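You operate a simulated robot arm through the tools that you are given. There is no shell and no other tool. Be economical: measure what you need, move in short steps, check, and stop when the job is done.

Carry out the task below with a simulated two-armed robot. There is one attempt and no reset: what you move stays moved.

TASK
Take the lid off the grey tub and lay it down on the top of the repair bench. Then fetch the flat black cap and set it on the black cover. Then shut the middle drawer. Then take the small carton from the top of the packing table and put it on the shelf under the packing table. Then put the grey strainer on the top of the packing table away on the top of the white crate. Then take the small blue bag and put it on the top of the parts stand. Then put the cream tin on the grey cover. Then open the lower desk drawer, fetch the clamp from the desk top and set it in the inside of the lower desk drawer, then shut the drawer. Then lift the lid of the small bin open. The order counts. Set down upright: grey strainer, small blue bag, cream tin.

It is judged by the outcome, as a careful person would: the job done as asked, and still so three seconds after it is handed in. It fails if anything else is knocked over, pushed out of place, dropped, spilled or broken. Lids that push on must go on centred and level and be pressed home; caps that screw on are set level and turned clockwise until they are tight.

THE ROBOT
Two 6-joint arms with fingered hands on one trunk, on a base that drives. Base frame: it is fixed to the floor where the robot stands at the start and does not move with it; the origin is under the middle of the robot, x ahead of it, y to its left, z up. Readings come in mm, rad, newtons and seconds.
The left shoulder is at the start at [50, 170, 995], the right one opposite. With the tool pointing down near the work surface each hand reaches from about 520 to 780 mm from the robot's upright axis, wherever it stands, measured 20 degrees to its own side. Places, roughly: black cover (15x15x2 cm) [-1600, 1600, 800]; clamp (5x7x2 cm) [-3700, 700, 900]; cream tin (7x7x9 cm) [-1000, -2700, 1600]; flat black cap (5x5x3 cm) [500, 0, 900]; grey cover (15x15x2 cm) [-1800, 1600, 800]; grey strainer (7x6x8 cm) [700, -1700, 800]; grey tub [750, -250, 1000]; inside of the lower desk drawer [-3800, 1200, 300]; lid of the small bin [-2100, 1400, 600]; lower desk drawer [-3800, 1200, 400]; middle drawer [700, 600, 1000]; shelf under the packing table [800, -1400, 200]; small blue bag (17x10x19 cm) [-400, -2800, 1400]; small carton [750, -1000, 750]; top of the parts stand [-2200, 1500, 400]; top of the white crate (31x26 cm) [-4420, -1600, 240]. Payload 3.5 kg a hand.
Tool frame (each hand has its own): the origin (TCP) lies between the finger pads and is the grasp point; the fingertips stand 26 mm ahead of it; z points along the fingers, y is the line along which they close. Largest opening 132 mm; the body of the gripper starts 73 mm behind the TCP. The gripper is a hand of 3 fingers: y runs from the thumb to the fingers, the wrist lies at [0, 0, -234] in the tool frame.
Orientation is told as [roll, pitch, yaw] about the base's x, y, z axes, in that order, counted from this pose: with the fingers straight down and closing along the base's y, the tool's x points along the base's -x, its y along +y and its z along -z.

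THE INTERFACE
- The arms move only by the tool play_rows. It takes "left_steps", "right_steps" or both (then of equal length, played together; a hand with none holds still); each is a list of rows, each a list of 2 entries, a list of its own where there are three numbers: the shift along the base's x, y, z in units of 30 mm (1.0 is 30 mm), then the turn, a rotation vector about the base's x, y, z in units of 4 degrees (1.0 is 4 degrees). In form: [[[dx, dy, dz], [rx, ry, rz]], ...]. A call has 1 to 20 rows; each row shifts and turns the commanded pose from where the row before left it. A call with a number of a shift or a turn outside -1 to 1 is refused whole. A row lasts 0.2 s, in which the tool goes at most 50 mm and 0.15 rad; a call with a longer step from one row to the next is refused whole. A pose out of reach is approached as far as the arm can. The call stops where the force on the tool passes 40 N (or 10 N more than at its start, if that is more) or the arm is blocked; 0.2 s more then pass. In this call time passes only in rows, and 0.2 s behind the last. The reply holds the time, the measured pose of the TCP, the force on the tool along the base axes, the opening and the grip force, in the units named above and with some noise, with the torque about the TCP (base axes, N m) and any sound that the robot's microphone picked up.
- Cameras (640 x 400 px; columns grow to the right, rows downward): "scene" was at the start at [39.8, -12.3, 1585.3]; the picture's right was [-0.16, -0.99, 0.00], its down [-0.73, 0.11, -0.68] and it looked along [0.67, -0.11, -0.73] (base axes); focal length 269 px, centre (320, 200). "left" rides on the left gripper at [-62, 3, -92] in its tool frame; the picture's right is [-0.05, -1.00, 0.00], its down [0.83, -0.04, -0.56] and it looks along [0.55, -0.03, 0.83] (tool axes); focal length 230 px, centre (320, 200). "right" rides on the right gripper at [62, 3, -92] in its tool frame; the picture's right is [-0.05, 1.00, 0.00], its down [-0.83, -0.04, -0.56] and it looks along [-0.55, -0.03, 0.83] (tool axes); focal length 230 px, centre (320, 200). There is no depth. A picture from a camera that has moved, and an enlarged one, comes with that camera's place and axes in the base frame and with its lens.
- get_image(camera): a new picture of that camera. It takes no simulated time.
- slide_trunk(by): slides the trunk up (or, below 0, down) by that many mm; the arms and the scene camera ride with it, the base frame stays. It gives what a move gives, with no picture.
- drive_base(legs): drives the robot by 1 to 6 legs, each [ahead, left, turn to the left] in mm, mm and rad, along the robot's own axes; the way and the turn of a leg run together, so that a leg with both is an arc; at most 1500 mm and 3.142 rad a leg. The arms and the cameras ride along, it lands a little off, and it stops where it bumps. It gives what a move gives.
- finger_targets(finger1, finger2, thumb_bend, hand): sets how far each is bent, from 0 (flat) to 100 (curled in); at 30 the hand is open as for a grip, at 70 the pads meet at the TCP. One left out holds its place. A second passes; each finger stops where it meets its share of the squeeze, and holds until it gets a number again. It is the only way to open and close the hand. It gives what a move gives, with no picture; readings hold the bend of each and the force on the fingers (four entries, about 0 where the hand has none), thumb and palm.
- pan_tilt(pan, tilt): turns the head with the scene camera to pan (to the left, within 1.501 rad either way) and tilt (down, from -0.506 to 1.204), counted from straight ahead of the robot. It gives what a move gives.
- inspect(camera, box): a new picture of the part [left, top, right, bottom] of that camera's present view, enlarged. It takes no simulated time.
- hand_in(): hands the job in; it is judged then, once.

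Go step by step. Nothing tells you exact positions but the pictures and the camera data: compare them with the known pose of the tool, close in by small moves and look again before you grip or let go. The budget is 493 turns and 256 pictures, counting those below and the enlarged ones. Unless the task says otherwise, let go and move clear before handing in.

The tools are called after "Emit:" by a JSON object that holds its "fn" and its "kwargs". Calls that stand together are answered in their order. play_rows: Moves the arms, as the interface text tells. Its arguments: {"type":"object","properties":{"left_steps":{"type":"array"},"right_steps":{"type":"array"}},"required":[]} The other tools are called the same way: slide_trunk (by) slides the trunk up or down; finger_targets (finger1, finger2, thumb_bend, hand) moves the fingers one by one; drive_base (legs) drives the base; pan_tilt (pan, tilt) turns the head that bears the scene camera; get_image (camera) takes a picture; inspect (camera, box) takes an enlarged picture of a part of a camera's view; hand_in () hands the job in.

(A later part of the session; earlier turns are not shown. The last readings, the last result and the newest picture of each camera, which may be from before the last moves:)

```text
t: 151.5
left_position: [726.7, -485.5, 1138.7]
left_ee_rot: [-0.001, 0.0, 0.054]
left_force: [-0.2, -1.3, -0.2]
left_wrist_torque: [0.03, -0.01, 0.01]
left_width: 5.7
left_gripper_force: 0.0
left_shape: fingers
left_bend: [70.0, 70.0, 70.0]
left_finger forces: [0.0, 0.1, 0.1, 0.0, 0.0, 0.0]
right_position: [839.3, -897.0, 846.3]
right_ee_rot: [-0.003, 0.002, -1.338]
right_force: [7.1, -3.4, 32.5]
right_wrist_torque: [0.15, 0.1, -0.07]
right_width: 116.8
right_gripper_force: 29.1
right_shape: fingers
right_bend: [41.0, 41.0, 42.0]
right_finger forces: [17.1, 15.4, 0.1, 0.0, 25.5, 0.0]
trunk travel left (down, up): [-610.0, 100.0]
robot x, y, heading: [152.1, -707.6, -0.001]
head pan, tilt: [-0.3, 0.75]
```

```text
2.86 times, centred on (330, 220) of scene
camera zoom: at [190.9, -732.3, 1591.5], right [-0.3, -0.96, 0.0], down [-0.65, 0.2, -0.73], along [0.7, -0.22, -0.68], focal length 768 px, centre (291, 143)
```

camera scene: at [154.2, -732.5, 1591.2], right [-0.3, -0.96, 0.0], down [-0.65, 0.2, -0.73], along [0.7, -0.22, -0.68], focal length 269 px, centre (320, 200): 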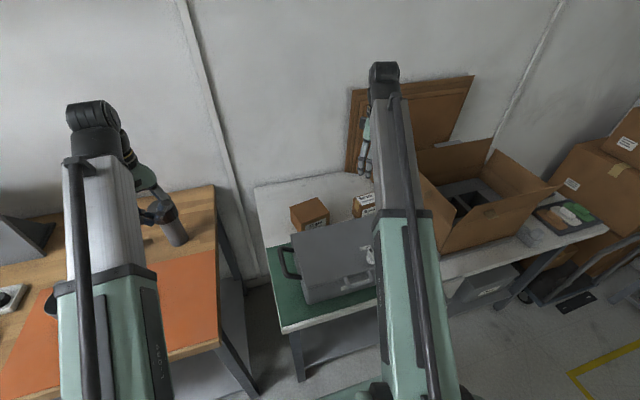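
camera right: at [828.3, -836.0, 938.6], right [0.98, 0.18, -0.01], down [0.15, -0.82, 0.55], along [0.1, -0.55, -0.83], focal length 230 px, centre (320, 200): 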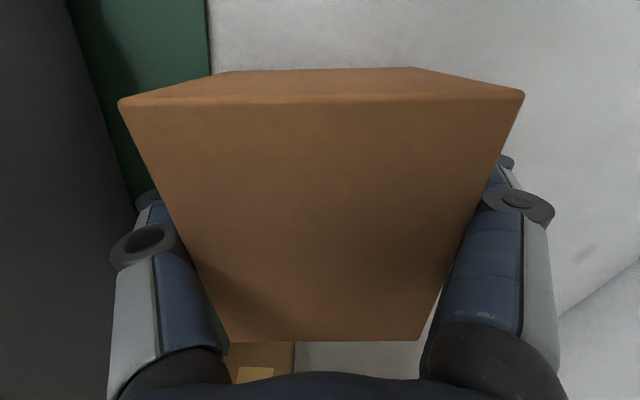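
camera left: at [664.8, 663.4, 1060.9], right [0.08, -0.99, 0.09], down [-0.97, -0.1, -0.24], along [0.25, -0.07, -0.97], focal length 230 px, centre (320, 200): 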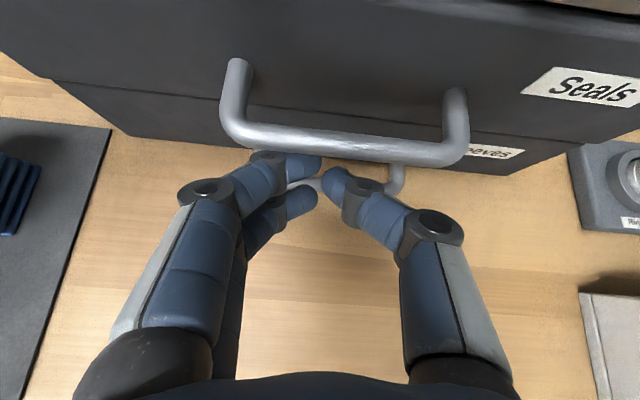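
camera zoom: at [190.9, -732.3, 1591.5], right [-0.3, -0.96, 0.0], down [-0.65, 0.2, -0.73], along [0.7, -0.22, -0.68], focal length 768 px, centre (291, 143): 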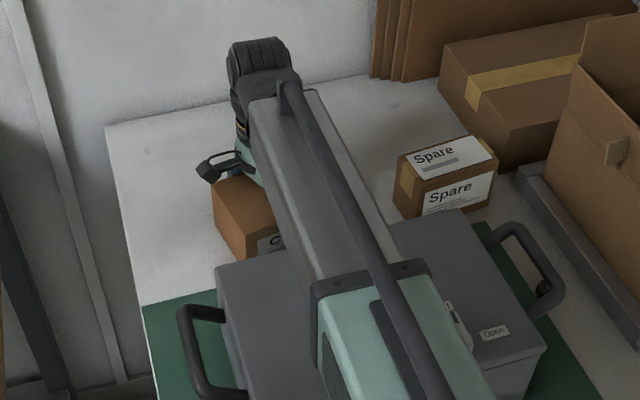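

Emit:
{"fn": "play_rows", "kwargs": {"right_steps": [[[0, 0, 0.2], [0, 0, 0]], [[0, 0, 0.3], [0, 0, 0]], [[0, 0, 0.5], [0, 0, 0]], [[0, 0, 0.5], [0, 0, 0]]]}}

Emit:
{"fn": "get_image", "kwargs": {"camera": "right"}}

Emit:
{"fn": "inspect", "kwargs": {"camera": "scene", "box": [250, 150, 410, 290]}}

```text
t: 152.5
left_position: [728.2, -487.3, 1138.6]
left_ee_rot: [-0.001, 0.001, 0.054]
left_force: [0.2, 0.8, 0.3]
left_wrist_torque: [-0.01, -0.01, -0.01]
left_width: 5.8
left_gripper_force: 0.0
left_shape: fingers
left_bend: [70.0, 70.0, 70.0]
left_finger forces: [0.0, 0.0, 0.1, 0.1, 0.0, 0.1]
right_position: [840.4, -897.5, 888.2]
right_ee_rot: [-0.009, 0.005, -1.338]
right_force: [-0.3, 0.1, -1.4]
right_wrist_torque: [-0.01, 0.02, -0.01]
right_width: 114.5
right_gripper_force: 21.3
right_shape: fingers
right_bend: [41.0, 41.0, 42.0]
right_finger forces: [11.1, 9.9, 0.0, 0.0, 21.0, 0.1]
trunk travel left (down, up): [-610.0, 100.0]
robot x, y, heading: [151.1, -707.1, -0.0]
head pan, tilt: [-0.3, 0.75]
```

```text
180 pictures are left
camera right: at [829.2, -836.0, 981.6], right [0.98, 0.18, -0.01], down [0.16, -0.82, 0.55], along [0.09, -0.54, -0.83], focal length 230 px, centre (320, 200)
```

right: 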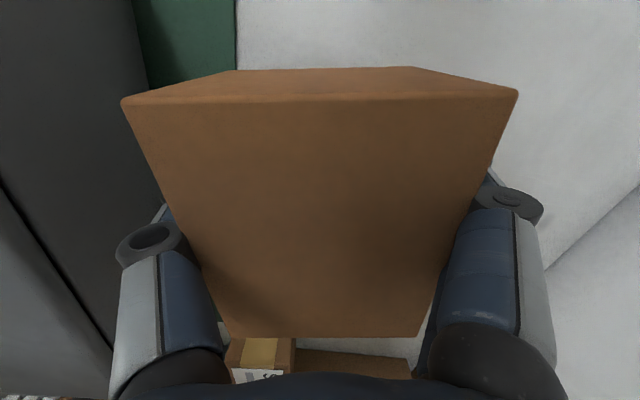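

```text
2.86 times, centred on (330, 220) of scene
camera zoom: at [193.0, -732.9, 1591.2], right [-0.3, -0.96, 0.0], down [-0.65, 0.2, -0.73], along [0.7, -0.22, -0.68], focal length 768 px, centre (291, 143)
```

zoom: 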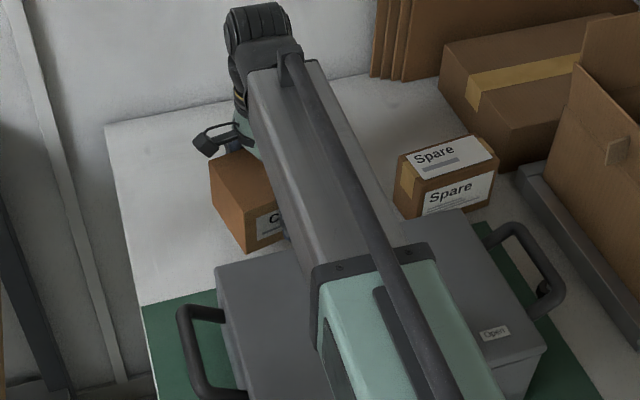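

The carton is held. I raise it above the case, back away from the table and look at the lower shelf.

Emit:
{"fn": "play_rows", "kwargs": {"right_steps": [[[0, 0, 1], [0, 0, 0]], [[0, 0, 1], [0, 0, 0]], [[0, 0, 1], [0, 0, 0]], [[0, 0, 1], [0, 0, 0]], [[0, 0, 1], [0, 0, 0]]]}}

Emit:
{"fn": "drive_base", "kwargs": {"legs": [[-320, 0, 0]]}}

Emit:
{"fn": "pan_tilt", "kwargs": {"pan": -0.7, "tilt": 0.75}}

Emit:
{"fn": "get_image", "kwargs": {"camera": "scene"}}

```text
t: 153.7
left_position: [728.3, -485.7, 1138.0]
left_ee_rot: [-0.002, 0.001, 0.055]
left_force: [0.2, 0.0, 0.3]
left_wrist_torque: [-0.04, 0.0, -0.02]
left_width: 5.5
left_gripper_force: 0.1
left_shape: fingers
left_bend: [70.0, 70.0, 70.0]
left_finger forces: [0.0, 0.0, 0.1, 0.0, 0.0, 0.1]
right_position: [839.8, -896.5, 1039.8]
right_ee_rot: [-0.009, 0.004, -1.336]
right_force: [0.2, -0.7, -1.2]
right_wrist_torque: [0.01, 0.01, -0.04]
right_width: 114.2
right_gripper_force: 21.0
right_shape: fingers
right_bend: [41.0, 41.0, 42.0]
right_finger forces: [11.0, 9.7, 0.0, 0.1, 20.7, 0.0]
trunk travel left (down, up): [-610.0, 100.0]
robot x, y, heading: [154.5, -707.1, -0.002]
head pan, tilt: [-0.3, 0.75]
```

```text
t: 155.8
left_position: [407.7, -484.7, 1138.5]
left_ee_rot: [-0.001, 0.002, 0.058]
left_force: [-0.2, -0.3, 0.7]
left_wrist_torque: [-0.01, 0.0, 0.02]
left_width: 5.4
left_gripper_force: 0.1
left_shape: fingers
left_bend: [70.0, 70.0, 70.0]
left_finger forces: [0.0, 0.1, 0.0, 0.1, 0.1, 0.0]
right_position: [522.3, -894.9, 1040.2]
right_ee_rot: [-0.007, 0.003, -1.333]
right_force: [0.0, 0.0, -2.2]
right_wrist_torque: [0.04, -0.01, 0.01]
right_width: 114.3
right_gripper_force: 20.7
right_shape: fingers
right_bend: [41.0, 41.0, 42.0]
right_finger forces: [11.0, 9.6, 0.1, 0.0, 20.7, 0.0]
trunk travel left (down, up): [-610.0, 100.0]
robot x, y, heading: [-167.8, -708.6, 0.002]
head pan, tilt: [-0.3, 0.75]
```

```text
t: 156.7
left_position: [407.7, -484.9, 1139.4]
left_ee_rot: [-0.002, 0.001, 0.057]
left_force: [-0.4, 0.0, -0.5]
left_wrist_torque: [0.0, 0.01, -0.02]
left_width: 5.7
left_gripper_force: 0.1
left_shape: fingers
left_bend: [70.0, 70.0, 70.0]
left_finger forces: [0.1, 0.1, 0.0, 0.0, 0.1, 0.0]
right_position: [520.3, -894.3, 1040.4]
right_ee_rot: [-0.01, 0.002, -1.334]
right_force: [0.2, -0.1, -1.6]
right_wrist_torque: [0.01, -0.03, 0.01]
right_width: 114.1
right_gripper_force: 20.9
right_shape: fingers
right_bend: [41.0, 41.0, 42.0]
right_finger forces: [11.1, 9.7, 0.0, 0.0, 20.5, 0.0]
trunk travel left (down, up): [-610.0, 100.0]
robot x, y, heading: [-166.5, -708.0, 0.005]
head pan, tilt: [-0.7, 0.75]
```

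```text
178 pictures are left
camera scene: at [-141.8, -762.1, 1591.3], right [-0.64, -0.77, 0.0], down [-0.52, 0.44, -0.73], along [0.56, -0.47, -0.68], focal length 269 px, centre (320, 200)
```

scene: 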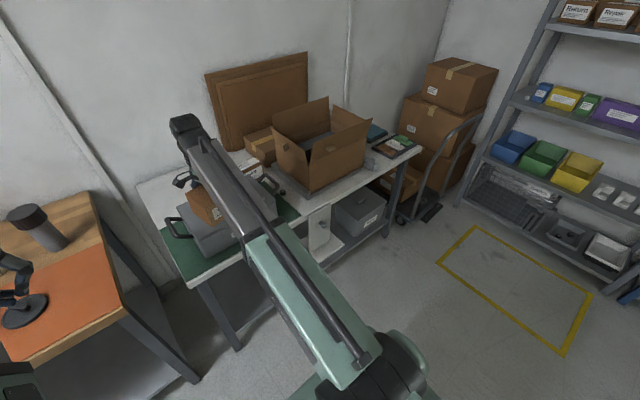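

I pull the right hand in, back up slightly, then lower the trunk to shelf height and look under the table.

Emit:
{"fn": "play_rows", "kwargs": {"right_steps": [[[-1, 0, 0], [0, 0, 0]], [[-1, 0, 0], [0, 0, 0]], [[-1, 0, 0], [0, 0, 0]], [[-1, 0, 0], [0, 0, 0]], [[-0.8, 0, 0], [0, 0, 0]]]}}

Emit:
{"fn": "drive_base", "kwargs": {"legs": [[-50, -150, 0]]}}

Emit:
{"fn": "slide_trunk", "kwargs": {"by": -400}}

Emit:
{"fn": "pan_tilt", "kwargs": {"pan": -0.5, "tilt": 0.5}}

Emit:
{"fn": "get_image", "kwargs": {"camera": "scene"}}

```text
t: 157.9
left_position: [408.8, -485.7, 1138.5]
left_ee_rot: [-0.001, 0.003, 0.058]
left_force: [-0.5, 0.0, -0.4]
left_wrist_torque: [-0.02, 0.0, -0.01]
left_width: 5.5
left_gripper_force: 0.0
left_shape: fingers
left_bend: [70.0, 70.0, 70.0]
left_finger forces: [0.0, 0.0, 0.1, 0.0, 0.0, 0.0]
right_position: [377.5, -897.2, 1040.6]
right_ee_rot: [-0.008, 0.004, -1.335]
right_force: [0.4, 0.8, -1.7]
right_wrist_torque: [0.02, 0.0, 0.02]
right_width: 114.1
right_gripper_force: 20.4
right_shape: fingers
right_bend: [41.0, 41.0, 42.0]
right_finger forces: [10.7, 9.5, 0.1, 0.0, 20.2, 0.1]
trunk travel left (down, up): [-610.0, 100.0]
robot x, y, heading: [-168.9, -709.1, 0.003]
head pan, tilt: [-0.7, 0.75]
```

```text
t: 159.3
left_position: [357.2, -633.1, 1138.9]
left_ee_rot: [0.001, 0.003, 0.062]
left_force: [-0.7, -0.3, -0.6]
left_wrist_torque: [0.04, -0.03, 0.04]
left_width: 5.6
left_gripper_force: 0.0
left_shape: fingers
left_bend: [70.0, 70.0, 70.0]
left_finger forces: [0.0, 0.0, 0.0, 0.0, 0.0, 0.1]
right_position: [329.7, -1045.4, 1040.9]
right_ee_rot: [-0.008, 0.003, -1.327]
right_force: [0.3, -0.8, -1.8]
right_wrist_torque: [0.04, 0.0, 0.01]
right_width: 113.8
right_gripper_force: 20.1
right_shape: fingers
right_bend: [41.0, 41.0, 42.0]
right_finger forces: [10.7, 9.5, 0.1, 0.0, 20.0, 0.0]
trunk travel left (down, up): [-610.0, 100.0]
robot x, y, heading: [-213.7, -855.8, 0.011]
head pan, tilt: [-0.7, 0.75]
```

```text
t: 163.1
left_position: [358.9, -630.5, 738.6]
left_ee_rot: [-0.001, 0.002, 0.063]
left_force: [0.1, 0.4, 0.4]
left_wrist_torque: [0.03, -0.02, 0.04]
left_width: 5.6
left_gripper_force: 0.1
left_shape: fingers
left_bend: [70.0, 70.0, 70.0]
left_finger forces: [0.1, 0.0, 0.1, 0.1, 0.1, 0.0]
right_position: [329.8, -1043.7, 641.0]
right_ee_rot: [-0.009, 0.004, -1.328]
right_force: [0.7, -0.4, -1.7]
right_wrist_torque: [0.02, 0.01, 0.01]
right_width: 113.9
right_gripper_force: 20.4
right_shape: fingers
right_bend: [41.0, 41.0, 42.0]
right_finger forces: [10.6, 9.3, 0.0, 0.0, 19.8, 0.0]
trunk travel left (down, up): [-210.0, 500.0]
robot x, y, heading: [-215.5, -859.1, 0.005]
head pan, tilt: [-0.7, 0.75]
```

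```text
t: 163.9
left_position: [359.7, -631.4, 738.6]
left_ee_rot: [-0.001, 0.003, 0.062]
left_force: [0.0, -0.3, -0.1]
left_wrist_torque: [-0.02, -0.01, 0.01]
left_width: 5.6
left_gripper_force: 0.1
left_shape: fingers
left_bend: [70.0, 70.0, 70.0]
left_finger forces: [0.1, 0.0, 0.0, 0.0, 0.0, 0.1]
right_position: [330.7, -1043.3, 639.6]
right_ee_rot: [-0.008, 0.004, -1.328]
right_force: [0.2, 0.1, -1.1]
right_wrist_torque: [0.02, 0.03, -0.04]
right_width: 113.8
right_gripper_force: 20.0
right_shape: fingers
right_bend: [41.0, 41.0, 42.0]
right_finger forces: [10.6, 9.3, 0.0, 0.0, 19.8, 0.0]
trunk travel left (down, up): [-210.0, 500.0]
robot x, y, heading: [-212.7, -859.6, 0.005]
head pan, tilt: [-0.499, 0.499]
```

```text
177 pictures are left
camera scene: at [-173.4, -902.0, 1213.2], right [-0.47, -0.88, 0.0], down [-0.42, 0.23, -0.88], along [0.77, -0.41, -0.48], focal length 269 px, centre (320, 200)
```

scene: 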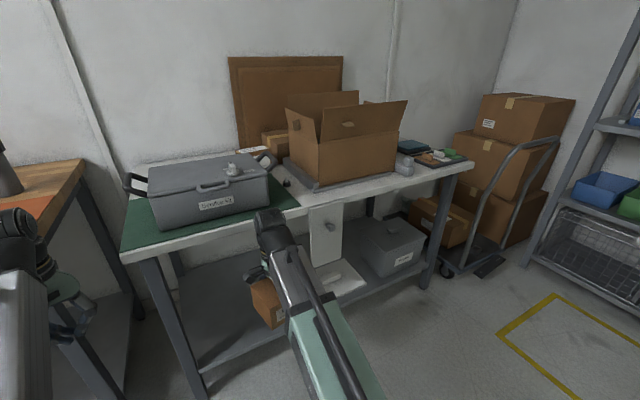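

The left part of the shelf (≈[650, -1020], z≈250) is free. I swing the left arm out of the way to the side, and lower the trunk fully.

Emit:
{"fn": "play_rows", "kwargs": {"left_steps": [[[-0.7, 0.95, 0], [0, 0, 1]], [[-0.8, 0.95, 0], [0, 0, 1]], [[-0.9, 0.95, 0], [0, 0, 1]], [[-0.98, 0.95, 0], [0, 0, 1]], [[-0.98, 0.9, 0], [0, 0, 1]], [[-0.98, 0.85, 0], [0, 0, 1]], [[-0.98, 0.8, 0], [0, 0, 1]], [[-0.98, 0.8, 0], [0, 0, 1]], [[-0.98, 0.7, 0], [0, 0, 1]], [[-0.98, 0.6, 0], [0, 0, 1]], [[-0.98, 0.6, 0], [0, 0, 1]]]}}

Emit:
{"fn": "slide_trunk", "kwargs": {"by": -205}}

Emit:
{"fn": "get_image", "kwargs": {"camera": "scene"}}

```text
t: 166.3
left_position: [71.6, -347.9, 686.7]
left_ee_rot: [-0.001, -0.004, 0.831]
left_force: [0.8, 0.7, 0.3]
left_wrist_torque: [0.03, -0.02, -0.02]
left_width: 5.8
left_gripper_force: 0.1
left_shape: fingers
left_bend: [70.0, 70.0, 70.0]
left_finger forces: [0.0, 0.0, 0.1, 0.0, 0.0, 0.0]
left hand out of reach, approached as far as the arm can: row 1, 2, 3, 4, 5, 6, 8, 9, 11
right_position: [331.1, -1044.1, 639.1]
right_ee_rot: [-0.009, 0.004, -1.328]
right_force: [0.7, -0.2, -2.2]
right_wrist_torque: [0.02, -0.03, -0.01]
right_width: 114.2
right_gripper_force: 19.5
right_shape: fingers
right_bend: [41.0, 41.0, 42.0]
right_finger forces: [10.5, 9.3, 0.1, 0.0, 19.6, 0.0]
trunk travel left (down, up): [-210.0, 500.0]
robot x, y, heading: [-217.0, -859.3, 0.011]
head pan, tilt: [-0.499, 0.499]
```

```text
t: 168.5
left_position: [71.2, -348.7, 482.4]
left_ee_rot: [0.0, -0.005, 0.831]
left_force: [0.1, 0.6, 0.5]
left_wrist_torque: [-0.04, -0.02, -0.01]
left_width: 5.5
left_gripper_force: 0.0
left_shape: fingers
left_bend: [70.0, 70.0, 70.0]
left_finger forces: [0.1, 0.0, 0.0, 0.1, 0.0, 0.0]
right_position: [330.0, -1043.0, 433.8]
right_ee_rot: [-0.01, 0.002, -1.327]
right_force: [-0.7, -0.5, -1.7]
right_wrist_torque: [0.01, -0.01, -0.01]
right_width: 114.3
right_gripper_force: 19.9
right_shape: fingers
right_bend: [41.0, 41.0, 42.0]
right_finger forces: [10.5, 9.2, 0.1, 0.0, 19.6, 0.0]
trunk travel left (down, up): [-5.0, 705.0]
robot x, y, heading: [-214.9, -858.6, 0.011]
head pan, tilt: [-0.499, 0.499]
```

```text
176 pictures are left
camera scene: at [-173.4, -902.0, 1008.3], right [-0.47, -0.88, 0.0], down [-0.42, 0.23, -0.88], along [0.77, -0.41, -0.48], focal length 269 px, centre (320, 200)
```

scene: 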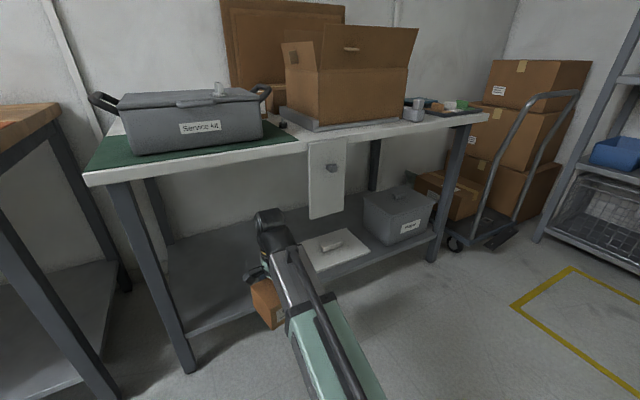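

The shelf front edge is at x≈470, z≈242. I lower the hand to pass between table and shelf and drive forward slowly.

Emit:
{"fn": "play_rows", "kwargs": {"right_steps": [[[0, 0, -0.9], [0, 0, 0]], [[0, 0, -0.9], [0, 0, 0]], [[0, 0, -0.7], [0, 0, 0]]]}}

Emit:
{"fn": "drive_base", "kwargs": {"legs": [[100, 0, -0.01]]}}

Emit:
{"fn": "get_image", "kwargs": {"camera": "scene"}}

Emit:
{"fn": "get_image", "kwargs": {"camera": "right"}}

```text
t: 169.3
left_position: [71.9, -347.7, 482.9]
left_ee_rot: [0.002, -0.005, 0.831]
left_force: [0.4, 0.0, 1.5]
left_wrist_torque: [0.01, 0.01, -0.02]
left_width: 5.4
left_gripper_force: 0.1
left_shape: fingers
left_bend: [70.0, 70.0, 70.0]
left_finger forces: [0.0, 0.1, 0.1, 0.0, 0.0, 0.0]
right_position: [330.9, -1041.4, 361.6]
right_ee_rot: [-0.01, 0.003, -1.328]
right_force: [0.4, -0.2, -2.3]
right_wrist_torque: [0.05, 0.01, -0.01]
right_width: 114.0
right_gripper_force: 19.7
right_shape: fingers
right_bend: [41.0, 41.0, 42.0]
right_finger forces: [10.5, 9.2, 0.0, 0.1, 19.5, 0.1]
trunk travel left (down, up): [-5.0, 705.0]
robot x, y, heading: [-212.6, -861.2, 0.007]
head pan, tilt: [-0.499, 0.499]
```

```text
t: 170.4
left_position: [178.0, -352.3, 483.4]
left_ee_rot: [0.001, -0.003, 0.818]
left_force: [-0.3, 0.1, -0.7]
left_wrist_torque: [-0.04, 0.0, 0.01]
left_width: 5.8
left_gripper_force: 0.0
left_shape: fingers
left_bend: [70.0, 70.0, 70.0]
left_finger forces: [0.0, 0.0, 0.0, 0.0, 0.1, 0.0]
right_position: [429.0, -1047.9, 361.1]
right_ee_rot: [-0.008, 0.001, -1.34]
right_force: [-0.2, 0.4, -1.3]
right_wrist_torque: [0.0, 0.0, -0.03]
right_width: 113.6
right_gripper_force: 19.4
right_shape: fingers
right_bend: [41.0, 41.0, 42.0]
right_finger forces: [10.5, 9.3, 0.0, 0.0, 19.4, 0.0]
trunk travel left (down, up): [-5.0, 705.0]
robot x, y, heading: [-115.5, -858.9, -0.003]
head pan, tilt: [-0.499, 0.499]
```

```text
175 pictures are left
camera scene: at [-74.5, -902.2, 1008.2], right [-0.48, -0.88, 0.0], down [-0.42, 0.23, -0.88], along [0.77, -0.42, -0.48], focal length 269 px, centre (320, 200)
```

scene: 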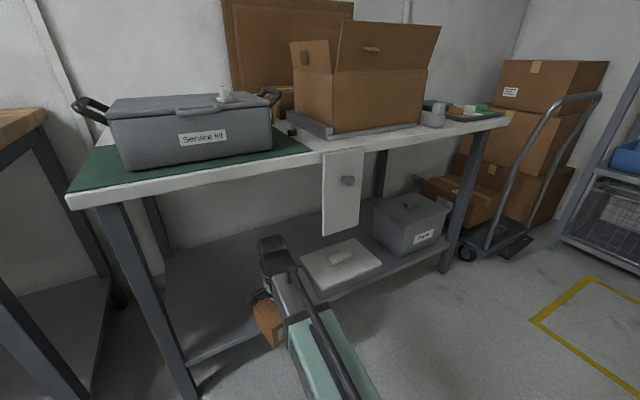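

```text
174 pictures are left
camera right: at [417.9, -986.6, 453.7], right [0.98, 0.18, -0.01], down [0.15, -0.82, 0.55], along [0.09, -0.55, -0.83], focal length 230 px, centre (320, 200)
```

right: 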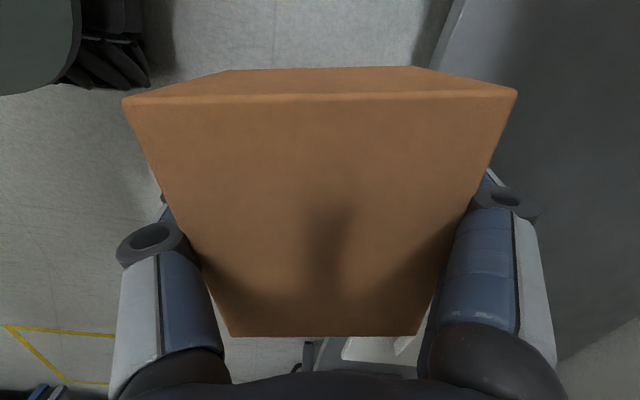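

Clearance looks fine (carton bottom ≈318 vs shelf ≈242). Drive in further.

Emit:
{"fn": "drive_base", "kwargs": {"legs": [[130, 0, 0], [80, 0, 0]]}}

Emit:
{"fn": "get_image", "kwargs": {"camera": "scene"}}

Emit:
{"fn": "get_image", "kwargs": {"camera": "right"}}

```text
t: 172.4
left_position: [386.7, -352.0, 482.4]
left_ee_rot: [0.001, -0.002, 0.82]
left_force: [-0.3, -0.5, 0.4]
left_wrist_torque: [0.04, -0.02, -0.02]
left_width: 5.9
left_gripper_force: 0.1
left_shape: fingers
left_bend: [70.0, 70.0, 70.0]
left_finger forces: [0.0, 0.0, 0.1, 0.0, 0.1, 0.0]
right_position: [639.5, -1048.7, 360.6]
right_ee_rot: [-0.008, 0.003, -1.339]
right_force: [1.0, 0.0, -2.2]
right_wrist_torque: [0.04, -0.04, 0.03]
right_width: 113.9
right_gripper_force: 19.8
right_shape: fingers
right_bend: [41.0, 41.0, 42.0]
right_finger forces: [10.4, 9.2, 0.0, 0.0, 19.4, 0.0]
trunk travel left (down, up): [-5.0, 705.0]
robot x, y, heading: [95.7, -859.0, 0.0]
head pan, tilt: [-0.499, 0.499]
```

```text
173 pictures are left
camera scene: at [135.4, -902.5, 1008.2], right [-0.48, -0.88, 0.0], down [-0.42, 0.23, -0.88], along [0.77, -0.42, -0.48], focal length 269 px, centre (320, 200)
```

scene: 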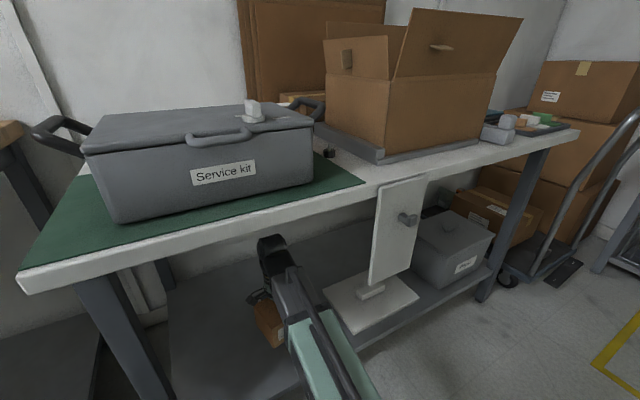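

```text
172 pictures are left
camera right: at [627.8, -986.5, 453.7], right [0.98, 0.18, -0.01], down [0.15, -0.82, 0.55], along [0.09, -0.55, -0.83], focal length 230 px, centre (320, 200)
```

right: 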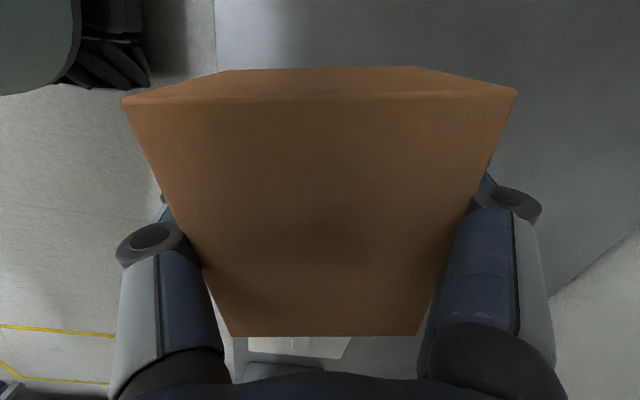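

The carton is over the shelf. I move 30 mm further in and lower to contact.

Emit:
{"fn": "play_rows", "kwargs": {"right_steps": [[[0.5, 0, -0.4], [0, 0, 0]], [[0.5, 0, -0.4], [0, 0, 0]], [[0, 0, -0.5], [0, 0, 0]], [[0, 0, -0.4], [0, 0, 0]], [[0, 0, -0.3], [0, 0, 0]], [[0, 0, -0.2], [0, 0, 0]], [[0, 0, -0.2], [0, 0, 0]]]}}

```text
t: 174.0
left_position: [387.5, -351.4, 482.1]
left_ee_rot: [-0.001, -0.004, 0.819]
left_force: [-0.3, -0.2, -1.1]
left_wrist_torque: [0.0, 0.03, -0.02]
left_width: 5.3
left_gripper_force: 0.0
left_shape: fingers
left_bend: [70.0, 70.0, 70.0]
left_finger forces: [0.0, 0.0, 0.1, 0.0, 0.0, 0.0]
right_position: [668.8, -1047.5, 289.8]
right_ee_rot: [-0.008, 0.003, -1.339]
right_force: [0.4, 0.9, -2.1]
right_wrist_torque: [0.03, 0.04, 0.0]
right_width: 113.7
right_gripper_force: 19.8
right_shape: fingers
right_bend: [41.0, 41.0, 42.0]
right_finger forces: [10.4, 8.9, 0.0, 0.1, 19.2, 0.0]
trunk travel left (down, up): [-5.0, 705.0]
robot x, y, heading: [92.3, -859.6, -0.002]
head pan, tilt: [-0.499, 0.499]
```

Emit:
{"fn": "play_rows", "kwargs": {"right_steps": [[[0, 0, -0.2], [0, 0, 0]], [[0, 0, -0.2], [0, 0, 0]], [[0, 0, -0.2], [0, 0, 0]], [[0, 0, -0.2], [0, 0, 0]]]}}

Emit:
{"fn": "get_image", "kwargs": {"camera": "scene"}}

```text
t: 175.0
left_position: [384.8, -351.5, 483.0]
left_ee_rot: [0.001, -0.004, 0.82]
left_force: [0.0, -0.3, 0.1]
left_wrist_torque: [0.03, 0.01, 0.02]
left_width: 5.6
left_gripper_force: 0.0
left_shape: fingers
left_bend: [70.0, 70.0, 70.0]
left_finger forces: [0.0, 0.0, 0.0, 0.2, 0.1, 0.0]
right_position: [668.8, -1047.1, 265.3]
right_ee_rot: [-0.01, 0.001, -1.337]
right_force: [0.3, -0.4, -1.9]
right_wrist_torque: [0.03, 0.0, -0.03]
right_width: 113.7
right_gripper_force: 19.5
right_shape: fingers
right_bend: [41.0, 41.0, 42.0]
right_finger forces: [10.4, 9.0, 0.0, 0.0, 19.2, 0.0]
trunk travel left (down, up): [-5.0, 705.0]
robot x, y, heading: [94.6, -860.7, -0.001]
head pan, tilt: [-0.499, 0.499]
```

```text
171 pictures are left
camera scene: at [135.4, -902.5, 1008.2], right [-0.48, -0.88, 0.0], down [-0.42, 0.23, -0.88], along [0.77, -0.42, -0.48], focal length 269 px, centre (320, 200)
```

scene: 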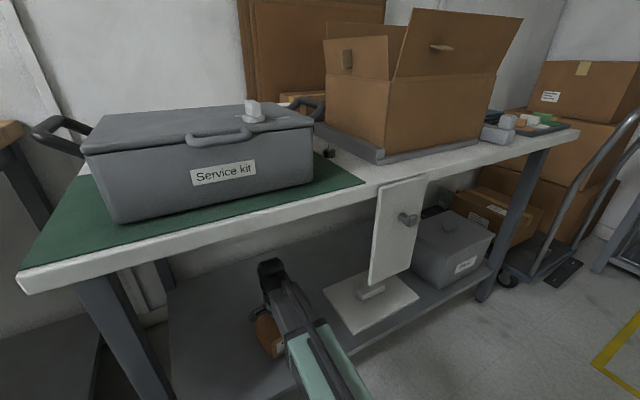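

Emit:
{"fn": "play_rows", "kwargs": {"right_steps": [[[0, 0, -0.25], [0, 0, 0]], [[0, 0, -0.25], [0, 0, 0]], [[0, 0, -0.2], [0, 0, 0]], [[0, 0, -0.2], [0, 0, 0]], [[0, 0, -0.2], [0, 0, 0]], [[0, 0, -0.2], [0, 0, 0]]]}}

```text
t: 175.9
left_position: [385.2, -351.8, 481.9]
left_ee_rot: [-0.001, -0.002, 0.82]
left_force: [0.1, -0.3, -0.1]
left_wrist_torque: [0.0, 0.02, -0.01]
left_width: 5.7
left_gripper_force: 0.0
left_shape: fingers
left_bend: [70.0, 70.0, 70.0]
left_finger forces: [0.0, 0.1, 0.0, 0.0, 0.0, 0.1]
right_position: [667.7, -1046.5, 247.8]
right_ee_rot: [0.001, 0.001, -1.339]
right_force: [-5.8, 0.6, 28.2]
right_wrist_torque: [-0.09, -0.08, 0.0]
right_width: 115.1
right_gripper_force: 25.9
right_shape: fingers
right_bend: [41.0, 41.0, 42.0]
right_finger forces: [12.0, 10.8, 0.0, 0.0, 29.4, 0.1]
trunk travel left (down, up): [-5.0, 705.0]
robot x, y, heading: [95.1, -861.3, -0.002]
head pan, tilt: [-0.499, 0.499]
stopped in row 4 (right hand): the force on the tool passed its limit at 46 N (the readings are from after the stop); the commanded pose is now the measured one
```

Contact with the shelf. I release and rise clear.

Emit:
{"fn": "finger_targets", "kwargs": {"hand": "right", "finger1": 27, "finger2": 27, "thumb_bend": 27}}

Emit:
{"fn": "play_rows", "kwargs": {"right_steps": [[[0, 0, 0.3], [0, 0, 0]], [[0, 0, 0.7], [0, 0, 0]], [[0, 0, 1], [0, 0, 0]], [[0, 0, 0.7], [0, 0, 0]]]}}

Emit:
{"fn": "get_image", "kwargs": {"camera": "right"}}

```text
t: 176.9
left_position: [385.9, -351.6, 483.5]
left_ee_rot: [-0.002, -0.002, 0.82]
left_force: [-0.8, 0.5, 0.4]
left_wrist_torque: [0.05, 0.0, 0.01]
left_width: 5.7
left_gripper_force: 0.1
left_shape: fingers
left_bend: [70.0, 70.0, 70.0]
left_finger forces: [0.1, 0.0, 0.1, 0.0, 0.0, 0.0]
right_position: [669.4, -1047.2, 244.2]
right_ee_rot: [-0.003, 0.003, -1.338]
right_force: [-4.1, 0.2, 14.1]
right_wrist_torque: [-0.11, 0.36, -0.04]
right_width: 144.7
right_gripper_force: 6.7
right_shape: fingers
right_bend: [27.0, 27.0, 27.0]
right_finger forces: [1.2, 0.7, 0.0, 0.0, 11.7, 0.0]
trunk travel left (down, up): [-5.0, 705.0]
robot x, y, heading: [91.1, -861.5, -0.003]
head pan, tilt: [-0.499, 0.499]
```

```text
t: 177.9
left_position: [385.4, -351.1, 483.2]
left_ee_rot: [0.001, -0.003, 0.82]
left_force: [-0.1, -1.0, -0.7]
left_wrist_torque: [0.02, 0.04, 0.01]
left_width: 5.9
left_gripper_force: 0.0
left_shape: fingers
left_bend: [70.0, 70.0, 70.0]
left_finger forces: [0.0, 0.1, 0.1, 0.0, 0.0, 0.0]
right_position: [669.0, -1046.0, 325.7]
right_ee_rot: [-0.003, 0.001, -1.338]
right_force: [-1.1, 0.2, 0.1]
right_wrist_torque: [0.01, -0.01, 0.0]
right_width: 141.4
right_gripper_force: 0.0
right_shape: fingers
right_bend: [27.0, 27.0, 27.0]
right_finger forces: [0.0, 0.0, 0.0, 0.0, 0.0, 0.0]
trunk travel left (down, up): [-5.0, 705.0]
robot x, y, heading: [98.0, -859.0, -0.003]
head pan, tilt: [-0.499, 0.499]
```

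```text
170 pictures are left
camera right: at [657.9, -984.4, 417.1], right [0.98, 0.18, 0.0], down [0.15, -0.82, 0.55], along [0.1, -0.55, -0.83], focal length 230 px, centre (320, 200)
```

right: 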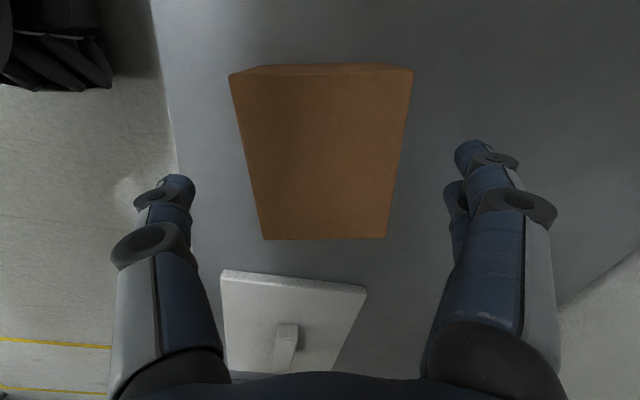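

The carton rests on the shelf. I raise a little more and back out.

Emit:
{"fn": "play_rows", "kwargs": {"right_steps": [[[0, 0, 0.8], [0, 0, 0]], [[-0.5, 0, 0.6], [0, 0, 0]]]}}

Emit:
{"fn": "drive_base", "kwargs": {"legs": [[-160, 0, 0], [-160, 0, 0]]}}

Emit:
{"fn": "slide_trunk", "kwargs": {"by": 605}}

Emit:
{"fn": "get_image", "kwargs": {"camera": "scene"}}

```text
t: 178.5
left_position: [385.2, -353.0, 481.9]
left_ee_rot: [0.0, -0.005, 0.82]
left_force: [-0.2, 0.0, -1.5]
left_wrist_torque: [0.0, -0.02, -0.02]
left_width: 5.8
left_gripper_force: 0.1
left_shape: fingers
left_bend: [70.0, 70.0, 70.0]
left_finger forces: [0.1, 0.1, 0.0, 0.0, 0.0, 0.0]
right_position: [655.0, -1047.3, 368.0]
right_ee_rot: [-0.003, 0.002, -1.339]
right_force: [-0.2, -0.2, 0.4]
right_wrist_torque: [0.06, -0.02, 0.01]
right_width: 141.1
right_gripper_force: 0.0
right_shape: fingers
right_bend: [27.0, 27.0, 27.0]
right_finger forces: [0.0, 0.0, 0.0, 0.0, 0.0, 0.0]
trunk travel left (down, up): [-5.0, 705.0]
robot x, y, heading: [91.2, -859.7, -0.001]
head pan, tilt: [-0.499, 0.499]
```

```text
t: 181.0
left_position: [65.2, -350.9, 482.3]
left_ee_rot: [-0.001, -0.003, 0.822]
left_force: [0.3, 0.3, -0.4]
left_wrist_torque: [0.0, -0.01, 0.04]
left_width: 5.7
left_gripper_force: 0.0
left_shape: fingers
left_bend: [70.0, 70.0, 70.0]
left_finger forces: [0.0, 0.0, 0.0, 0.0, 0.0, 0.0]
right_position: [333.4, -1046.8, 368.0]
right_ee_rot: [-0.003, 0.002, -1.336]
right_force: [0.0, 0.4, 0.4]
right_wrist_torque: [-0.01, 0.01, 0.03]
right_width: 141.1
right_gripper_force: 0.0
right_shape: fingers
right_bend: [27.0, 27.0, 27.0]
right_finger forces: [0.0, 0.0, 0.0, 0.1, 0.0, 0.0]
trunk travel left (down, up): [-5.0, 705.0]
robot x, y, heading: [-226.0, -859.1, -0.004]
head pan, tilt: [-0.499, 0.499]
```

```text
refused: 605 is not a number from -400 to 400
```

```text
169 pictures are left
camera scene: at [-184.6, -902.2, 1008.2], right [-0.48, -0.88, 0.0], down [-0.42, 0.23, -0.88], along [0.77, -0.42, -0.48], focal length 269 px, centre (320, 200)
```

scene: 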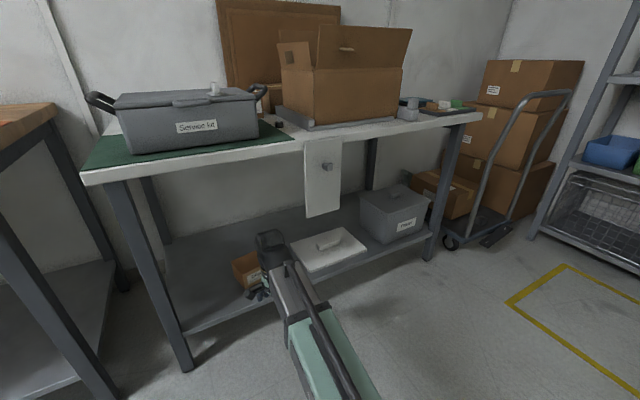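

Carton is placed. I raise the trunk and strafe to the strainer's end of the table.

Emit:
{"fn": "slide_trunk", "kwargs": {"by": 400}}

Emit:
{"fn": "slide_trunk", "kwargs": {"by": 205}}

Emit:
{"fn": "drive_base", "kwargs": {"legs": [[0, -650, 0]]}}

Emit:
{"fn": "pan_tilt", "kwargs": {"pan": -0.3, "tilt": 0.7}}

Emit:
{"fn": "get_image", "kwargs": {"camera": "scene"}}

```text
t: 184.8
left_position: [65.6, -350.8, 883.3]
left_ee_rot: [0.001, -0.003, 0.824]
left_force: [0.1, 0.4, -0.4]
left_wrist_torque: [-0.03, 0.01, 0.01]
left_width: 5.3
left_gripper_force: 0.1
left_shape: fingers
left_bend: [70.0, 70.0, 70.0]
left_finger forces: [0.0, 0.0, 0.1, 0.0, 0.0, 0.0]
right_position: [335.4, -1047.2, 767.2]
right_ee_rot: [-0.004, 0.002, -1.336]
right_force: [0.8, 0.0, 0.5]
right_wrist_torque: [0.01, -0.02, -0.02]
right_width: 141.0
right_gripper_force: 0.0
right_shape: fingers
right_bend: [27.0, 27.0, 27.0]
right_finger forces: [0.0, 0.0, 0.0, 0.1, 0.1, 0.1]
trunk travel left (down, up): [-405.0, 305.0]
robot x, y, heading: [-228.8, -858.2, -0.004]
head pan, tilt: [-0.499, 0.499]
```

```text
t: 187.0
left_position: [64.6, -350.3, 1086.8]
left_ee_rot: [-0.002, -0.004, 0.821]
left_force: [0.1, -0.2, -0.3]
left_wrist_torque: [-0.02, -0.02, -0.01]
left_width: 5.7
left_gripper_force: 0.1
left_shape: fingers
left_bend: [70.0, 70.0, 70.0]
left_finger forces: [0.1, 0.0, 0.0, 0.0, 0.1, 0.0]
right_position: [334.3, -1045.6, 972.7]
right_ee_rot: [-0.005, 0.001, -1.336]
right_force: [0.4, -0.4, -0.2]
right_wrist_torque: [-0.01, -0.01, 0.0]
right_width: 141.1
right_gripper_force: 0.1
right_shape: fingers
right_bend: [27.0, 27.0, 27.0]
right_finger forces: [0.0, 0.0, 0.0, 0.0, 0.1, 0.0]
trunk travel left (down, up): [-610.0, 100.0]
robot x, y, heading: [-227.4, -859.3, -0.002]
head pan, tilt: [-0.499, 0.499]
```

```text
t: 190.6
left_position: [65.5, -1009.8, 1087.8]
left_ee_rot: [0.0, -0.005, 0.813]
left_force: [0.5, 0.3, -0.2]
left_wrist_torque: [0.02, -0.03, -0.03]
left_width: 5.5
left_gripper_force: 0.1
left_shape: fingers
left_bend: [70.0, 70.0, 70.0]
left_finger forces: [0.1, 0.0, 0.0, 0.1, 0.1, 0.0]
right_position: [328.8, -1707.5, 974.5]
right_ee_rot: [-0.004, 0.001, -1.346]
right_force: [-0.5, 0.1, 0.6]
right_wrist_torque: [-0.01, 0.01, 0.01]
right_width: 141.0
right_gripper_force: 0.1
right_shape: fingers
right_bend: [27.0, 27.0, 27.0]
right_finger forces: [0.0, 0.0, 0.0, 0.0, 0.1, 0.0]
trunk travel left (down, up): [-610.0, 100.0]
robot x, y, heading: [-229.6, -1513.5, -0.007]
head pan, tilt: [-0.499, 0.499]
```

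```text
t: 191.4
left_position: [66.8, -1010.1, 1087.9]
left_ee_rot: [-0.003, -0.005, 0.814]
left_force: [0.8, 0.4, 0.1]
left_wrist_torque: [0.0, 0.0, 0.0]
left_width: 5.6
left_gripper_force: 0.1
left_shape: fingers
left_bend: [70.0, 70.0, 70.0]
left_finger forces: [0.1, 0.1, 0.0, 0.0, 0.1, 0.0]
right_position: [330.2, -1708.8, 972.5]
right_ee_rot: [-0.003, 0.001, -1.345]
right_force: [-0.5, -0.1, -0.4]
right_wrist_torque: [-0.01, 0.01, 0.0]
right_width: 141.1
right_gripper_force: 0.0
right_shape: fingers
right_bend: [27.0, 27.0, 27.0]
right_finger forces: [0.0, 0.1, 0.0, 0.1, 0.1, 0.1]
trunk travel left (down, up): [-610.0, 100.0]
robot x, y, heading: [-229.8, -1518.7, -0.006]
head pan, tilt: [-0.3, 0.7]
```

```text
168 pictures are left
camera scene: at [-186.5, -1541.0, 1595.6], right [-0.3, -0.95, 0.0], down [-0.61, 0.2, -0.77], along [0.73, -0.23, -0.64], focal length 269 px, centre (320, 200)
```

scene: 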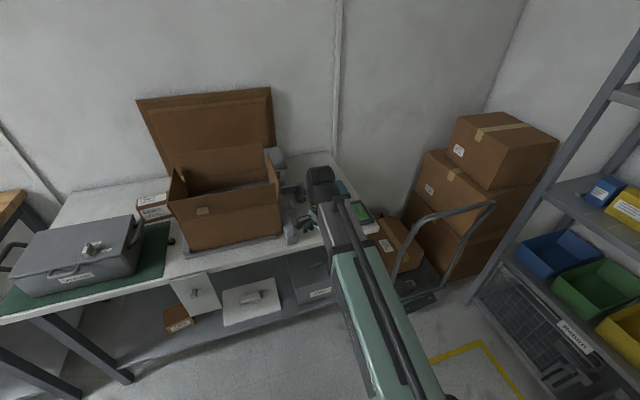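

Emit:
{"fn": "inspect", "kwargs": {"camera": "scene", "box": [240, 130, 400, 260]}}

Emit:
{"fn": "get_image", "kwargs": {"camera": "right"}}

```text
3.08 times, centred on (320, 195) of scene
camera zoom: at [-186.5, -1541.0, 1595.6], right [-0.3, -0.95, 0.0], down [-0.61, 0.2, -0.77], along [0.73, -0.23, -0.64], focal length 828 px, centre (320, 215)
```

zoom: 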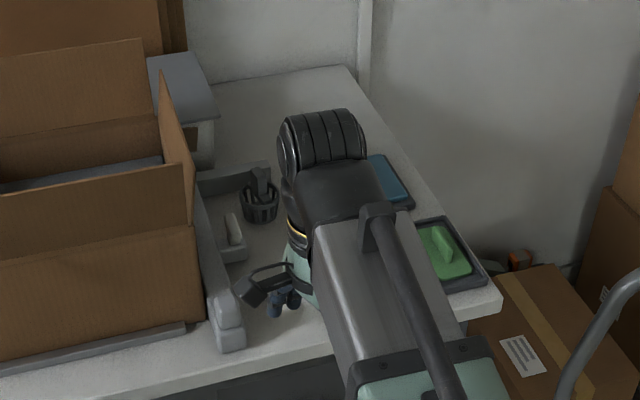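

```text
166 pictures are left
camera right: at [319.3, -1646.4, 1064.7], right [0.98, 0.17, 0.0], down [0.15, -0.82, 0.55], along [0.09, -0.55, -0.83], focal length 230 px, centre (320, 200)
```

right: 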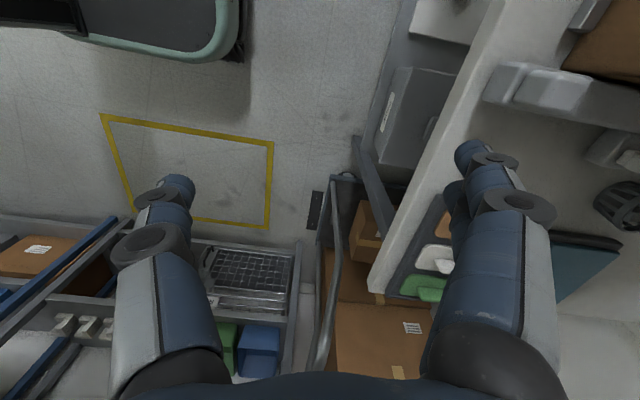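

The strainer (a grey slotted basket) is at about [680, -1732]. I raise the right hand a little and drive forward so it is in reach.

Emit:
{"fn": "play_rows", "kwargs": {"right_steps": [[[0, 0, 1], [0, 0, 0]], [[0, 0, 1], [0, 0, 0]]]}}

Emit:
{"fn": "drive_base", "kwargs": {"legs": [[290, 0, 0]]}}

Emit:
{"fn": "get_image", "kwargs": {"camera": "right"}}

Emit:
{"fn": "get_image", "kwargs": {"camera": "scene"}}

```text
t: 192.0
left_position: [66.8, -1010.0, 1087.0]
left_ee_rot: [0.0, -0.004, 0.814]
left_force: [-0.3, -0.6, 0.0]
left_wrist_torque: [0.04, 0.02, -0.03]
left_width: 5.4
left_gripper_force: 0.1
left_shape: fingers
left_bend: [70.0, 70.0, 70.0]
left_finger forces: [0.1, 0.0, 0.1, 0.0, 0.1, 0.0]
right_position: [329.9, -1708.0, 1031.8]
right_ee_rot: [-0.003, 0.0, -1.347]
right_force: [0.4, -0.4, -0.1]
right_wrist_torque: [0.01, 0.01, 0.02]
right_width: 141.1
right_gripper_force: 0.1
right_shape: fingers
right_bend: [27.0, 27.0, 27.0]
right_finger forces: [0.0, 0.1, 0.1, 0.0, 0.1, 0.1]
trunk travel left (down, up): [-610.0, 100.0]
robot x, y, heading: [-229.5, -1514.8, -0.009]
head pan, tilt: [-0.3, 0.7]
```

```text
t: 194.0
left_position: [358.6, -1013.0, 1088.2]
left_ee_rot: [0.0, -0.002, 0.813]
left_force: [0.2, -0.1, -0.2]
left_wrist_torque: [0.01, 0.0, 0.02]
left_width: 5.5
left_gripper_force: 0.0
left_shape: fingers
left_bend: [70.0, 70.0, 70.0]
left_finger forces: [0.0, 0.0, 0.1, 0.1, 0.0, 0.1]
right_position: [622.6, -1710.8, 1032.0]
right_ee_rot: [-0.005, 0.001, -1.345]
right_force: [-0.5, -0.7, 0.7]
right_wrist_torque: [-0.02, -0.01, 0.0]
right_width: 141.0
right_gripper_force: 0.0
right_shape: fingers
right_bend: [27.0, 27.0, 27.0]
right_finger forces: [0.0, 0.1, 0.1, 0.0, 0.0, 0.0]
trunk travel left (down, up): [-610.0, 100.0]
robot x, y, heading: [61.2, -1521.9, -0.011]
head pan, tilt: [-0.3, 0.7]
```

```text
165 pictures are left
camera right: at [611.9, -1649.5, 1123.9], right [0.99, 0.17, 0.0], down [0.15, -0.82, 0.55], along [0.09, -0.55, -0.83], focal length 230 px, centre (320, 200)
```

right: 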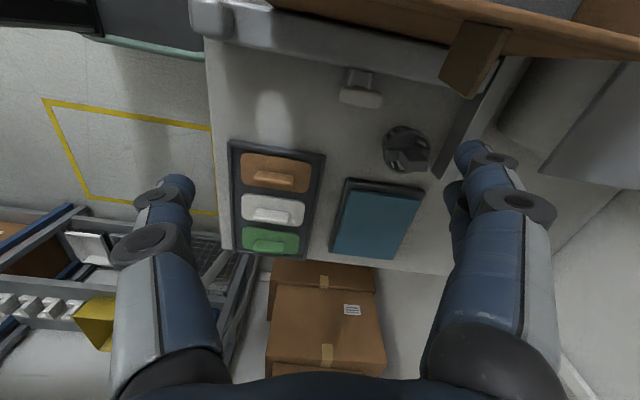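

```text
164 pictures are left
camera scene: at [106.7, -1543.4, 1595.5], right [-0.3, -0.95, 0.0], down [-0.61, 0.2, -0.76], along [0.73, -0.23, -0.64], focal length 269 px, centre (320, 200)
```

scene: 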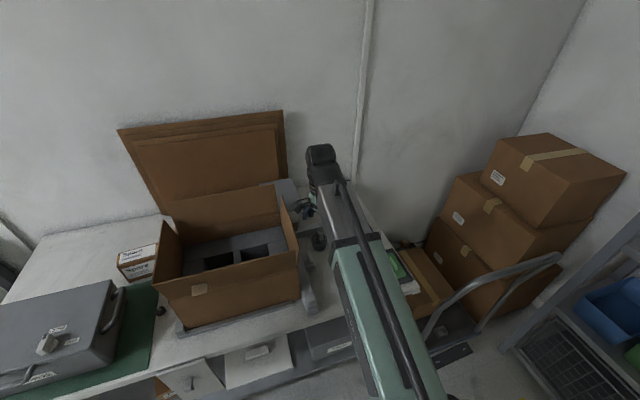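

Emit:
{"fn": "inspect", "kwargs": {"camera": "right", "box": [320, 60, 520, 240]}}

Emit:
{"fn": "inspect", "kwargs": {"camera": "scene", "box": [270, 160, 370, 270]}}

```text
2.22 times, centred on (420, 150) of right
camera zoom: at [611.9, -1649.5, 1123.9], right [0.99, 0.17, 0.0], down [0.15, -0.82, 0.55], along [0.09, -0.55, -0.83], focal length 511 px, centre (98, 311)
```

zoom: 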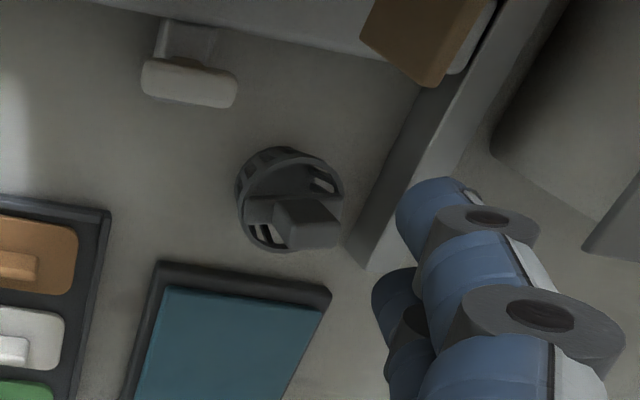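

```text
3.64 times, centred on (320, 215) of scene
camera zoom: at [106.7, -1543.4, 1595.5], right [-0.3, -0.95, 0.0], down [-0.61, 0.2, -0.76], along [0.73, -0.23, -0.64], focal length 978 px, centre (320, 146)
```

zoom: 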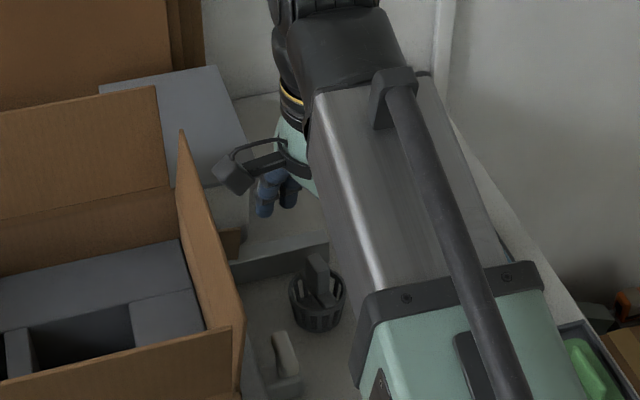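

The strainer has a post handle in the middle, near [736, -1736]. I half close the hand and move over it for a closer look.

Emit:
{"fn": "finger_targets", "kwargs": {"hand": "right", "finger1": 46, "finger2": 46, "thumb_bend": 46}}

Emit:
{"fn": "play_rows", "kwargs": {"right_steps": [[[0.95, -0.2, 0], [0, 0, 0]], [[0.95, -0.2, 0], [0, 0, 0]], [[0.95, -0.2, 0], [0, 0, 0]], [[0.95, -0.2, 0], [0, 0, 0]], [[0, 0, -1], [0, 0, 0]]]}}

Emit:
{"fn": "get_image", "kwargs": {"camera": "right"}}

```text
t: 195.0
left_position: [357.7, -1012.5, 1087.2]
left_ee_rot: [0.0, -0.003, 0.813]
left_force: [1.2, -0.2, 0.0]
left_wrist_torque: [-0.02, -0.01, -0.03]
left_width: 5.7
left_gripper_force: 0.1
left_shape: fingers
left_bend: [70.0, 70.0, 70.0]
left_finger forces: [0.0, 0.0, 0.1, 0.0, 0.0, 0.1]
right_position: [623.0, -1711.1, 1032.4]
right_ee_rot: [-0.004, 0.001, -1.344]
right_force: [-0.5, -0.5, 0.3]
right_wrist_torque: [0.0, -0.01, 0.04]
right_width: 81.7
right_gripper_force: 0.0
right_shape: fingers
right_bend: [46.0, 46.0, 46.0]
right_finger forces: [0.1, 0.0, 0.0, 0.1, 0.1, 0.0]
trunk travel left (down, up): [-610.0, 100.0]
robot x, y, heading: [60.0, -1521.7, -0.009]
head pan, tilt: [-0.3, 0.7]
```

```text
t: 196.2
left_position: [359.2, -1012.0, 1088.1]
left_ee_rot: [0.001, -0.003, 0.814]
left_force: [-0.3, -0.1, 0.4]
left_wrist_torque: [0.02, 0.01, 0.01]
left_width: 5.4
left_gripper_force: 0.1
left_shape: fingers
left_bend: [70.0, 70.0, 70.0]
left_finger forces: [0.0, 0.0, 0.1, 0.0, 0.0, 0.0]
right_position: [737.4, -1735.0, 1003.0]
right_ee_rot: [-0.005, 0.002, -1.346]
right_force: [0.0, 0.3, 0.3]
right_wrist_torque: [0.01, 0.04, 0.01]
right_width: 81.9
right_gripper_force: 0.1
right_shape: fingers
right_bend: [46.0, 46.0, 46.0]
right_finger forces: [0.0, 0.0, 0.1, 0.0, 0.0, 0.1]
trunk travel left (down, up): [-610.0, 100.0]
robot x, y, heading: [65.4, -1515.8, -0.01]
head pan, tilt: [-0.3, 0.7]
```

```text
161 pictures are left
camera right: at [726.2, -1674.3, 1095.9], right [0.99, 0.17, 0.0], down [0.14, -0.82, 0.55], along [0.09, -0.55, -0.83], focal length 230 px, centre (320, 200)
```

right: 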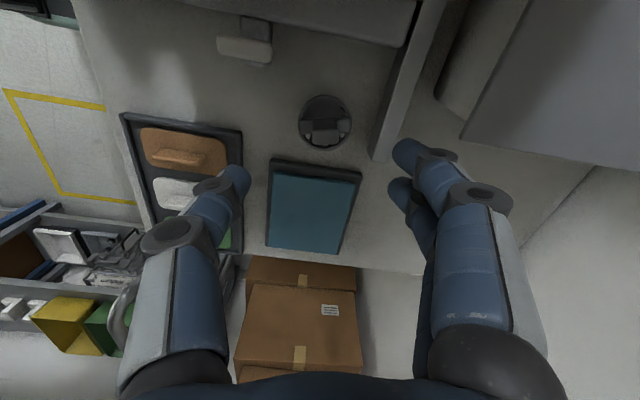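

Emit:
{"fn": "inspect", "kwargs": {"camera": "right", "box": [270, 70, 390, 170]}}

```text
4.00 times, centred on (330, 120) of right
camera zoom: at [726.2, -1674.3, 1095.9], right [0.99, 0.17, 0.0], down [0.14, -0.82, 0.55], along [0.09, -0.55, -0.83], focal length 920 px, centre (280, 520)
```

zoom: 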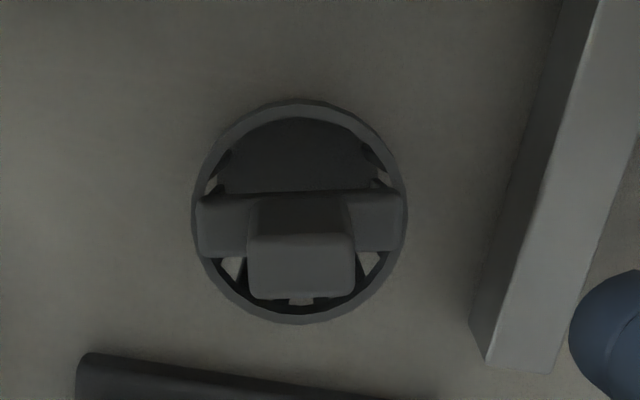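

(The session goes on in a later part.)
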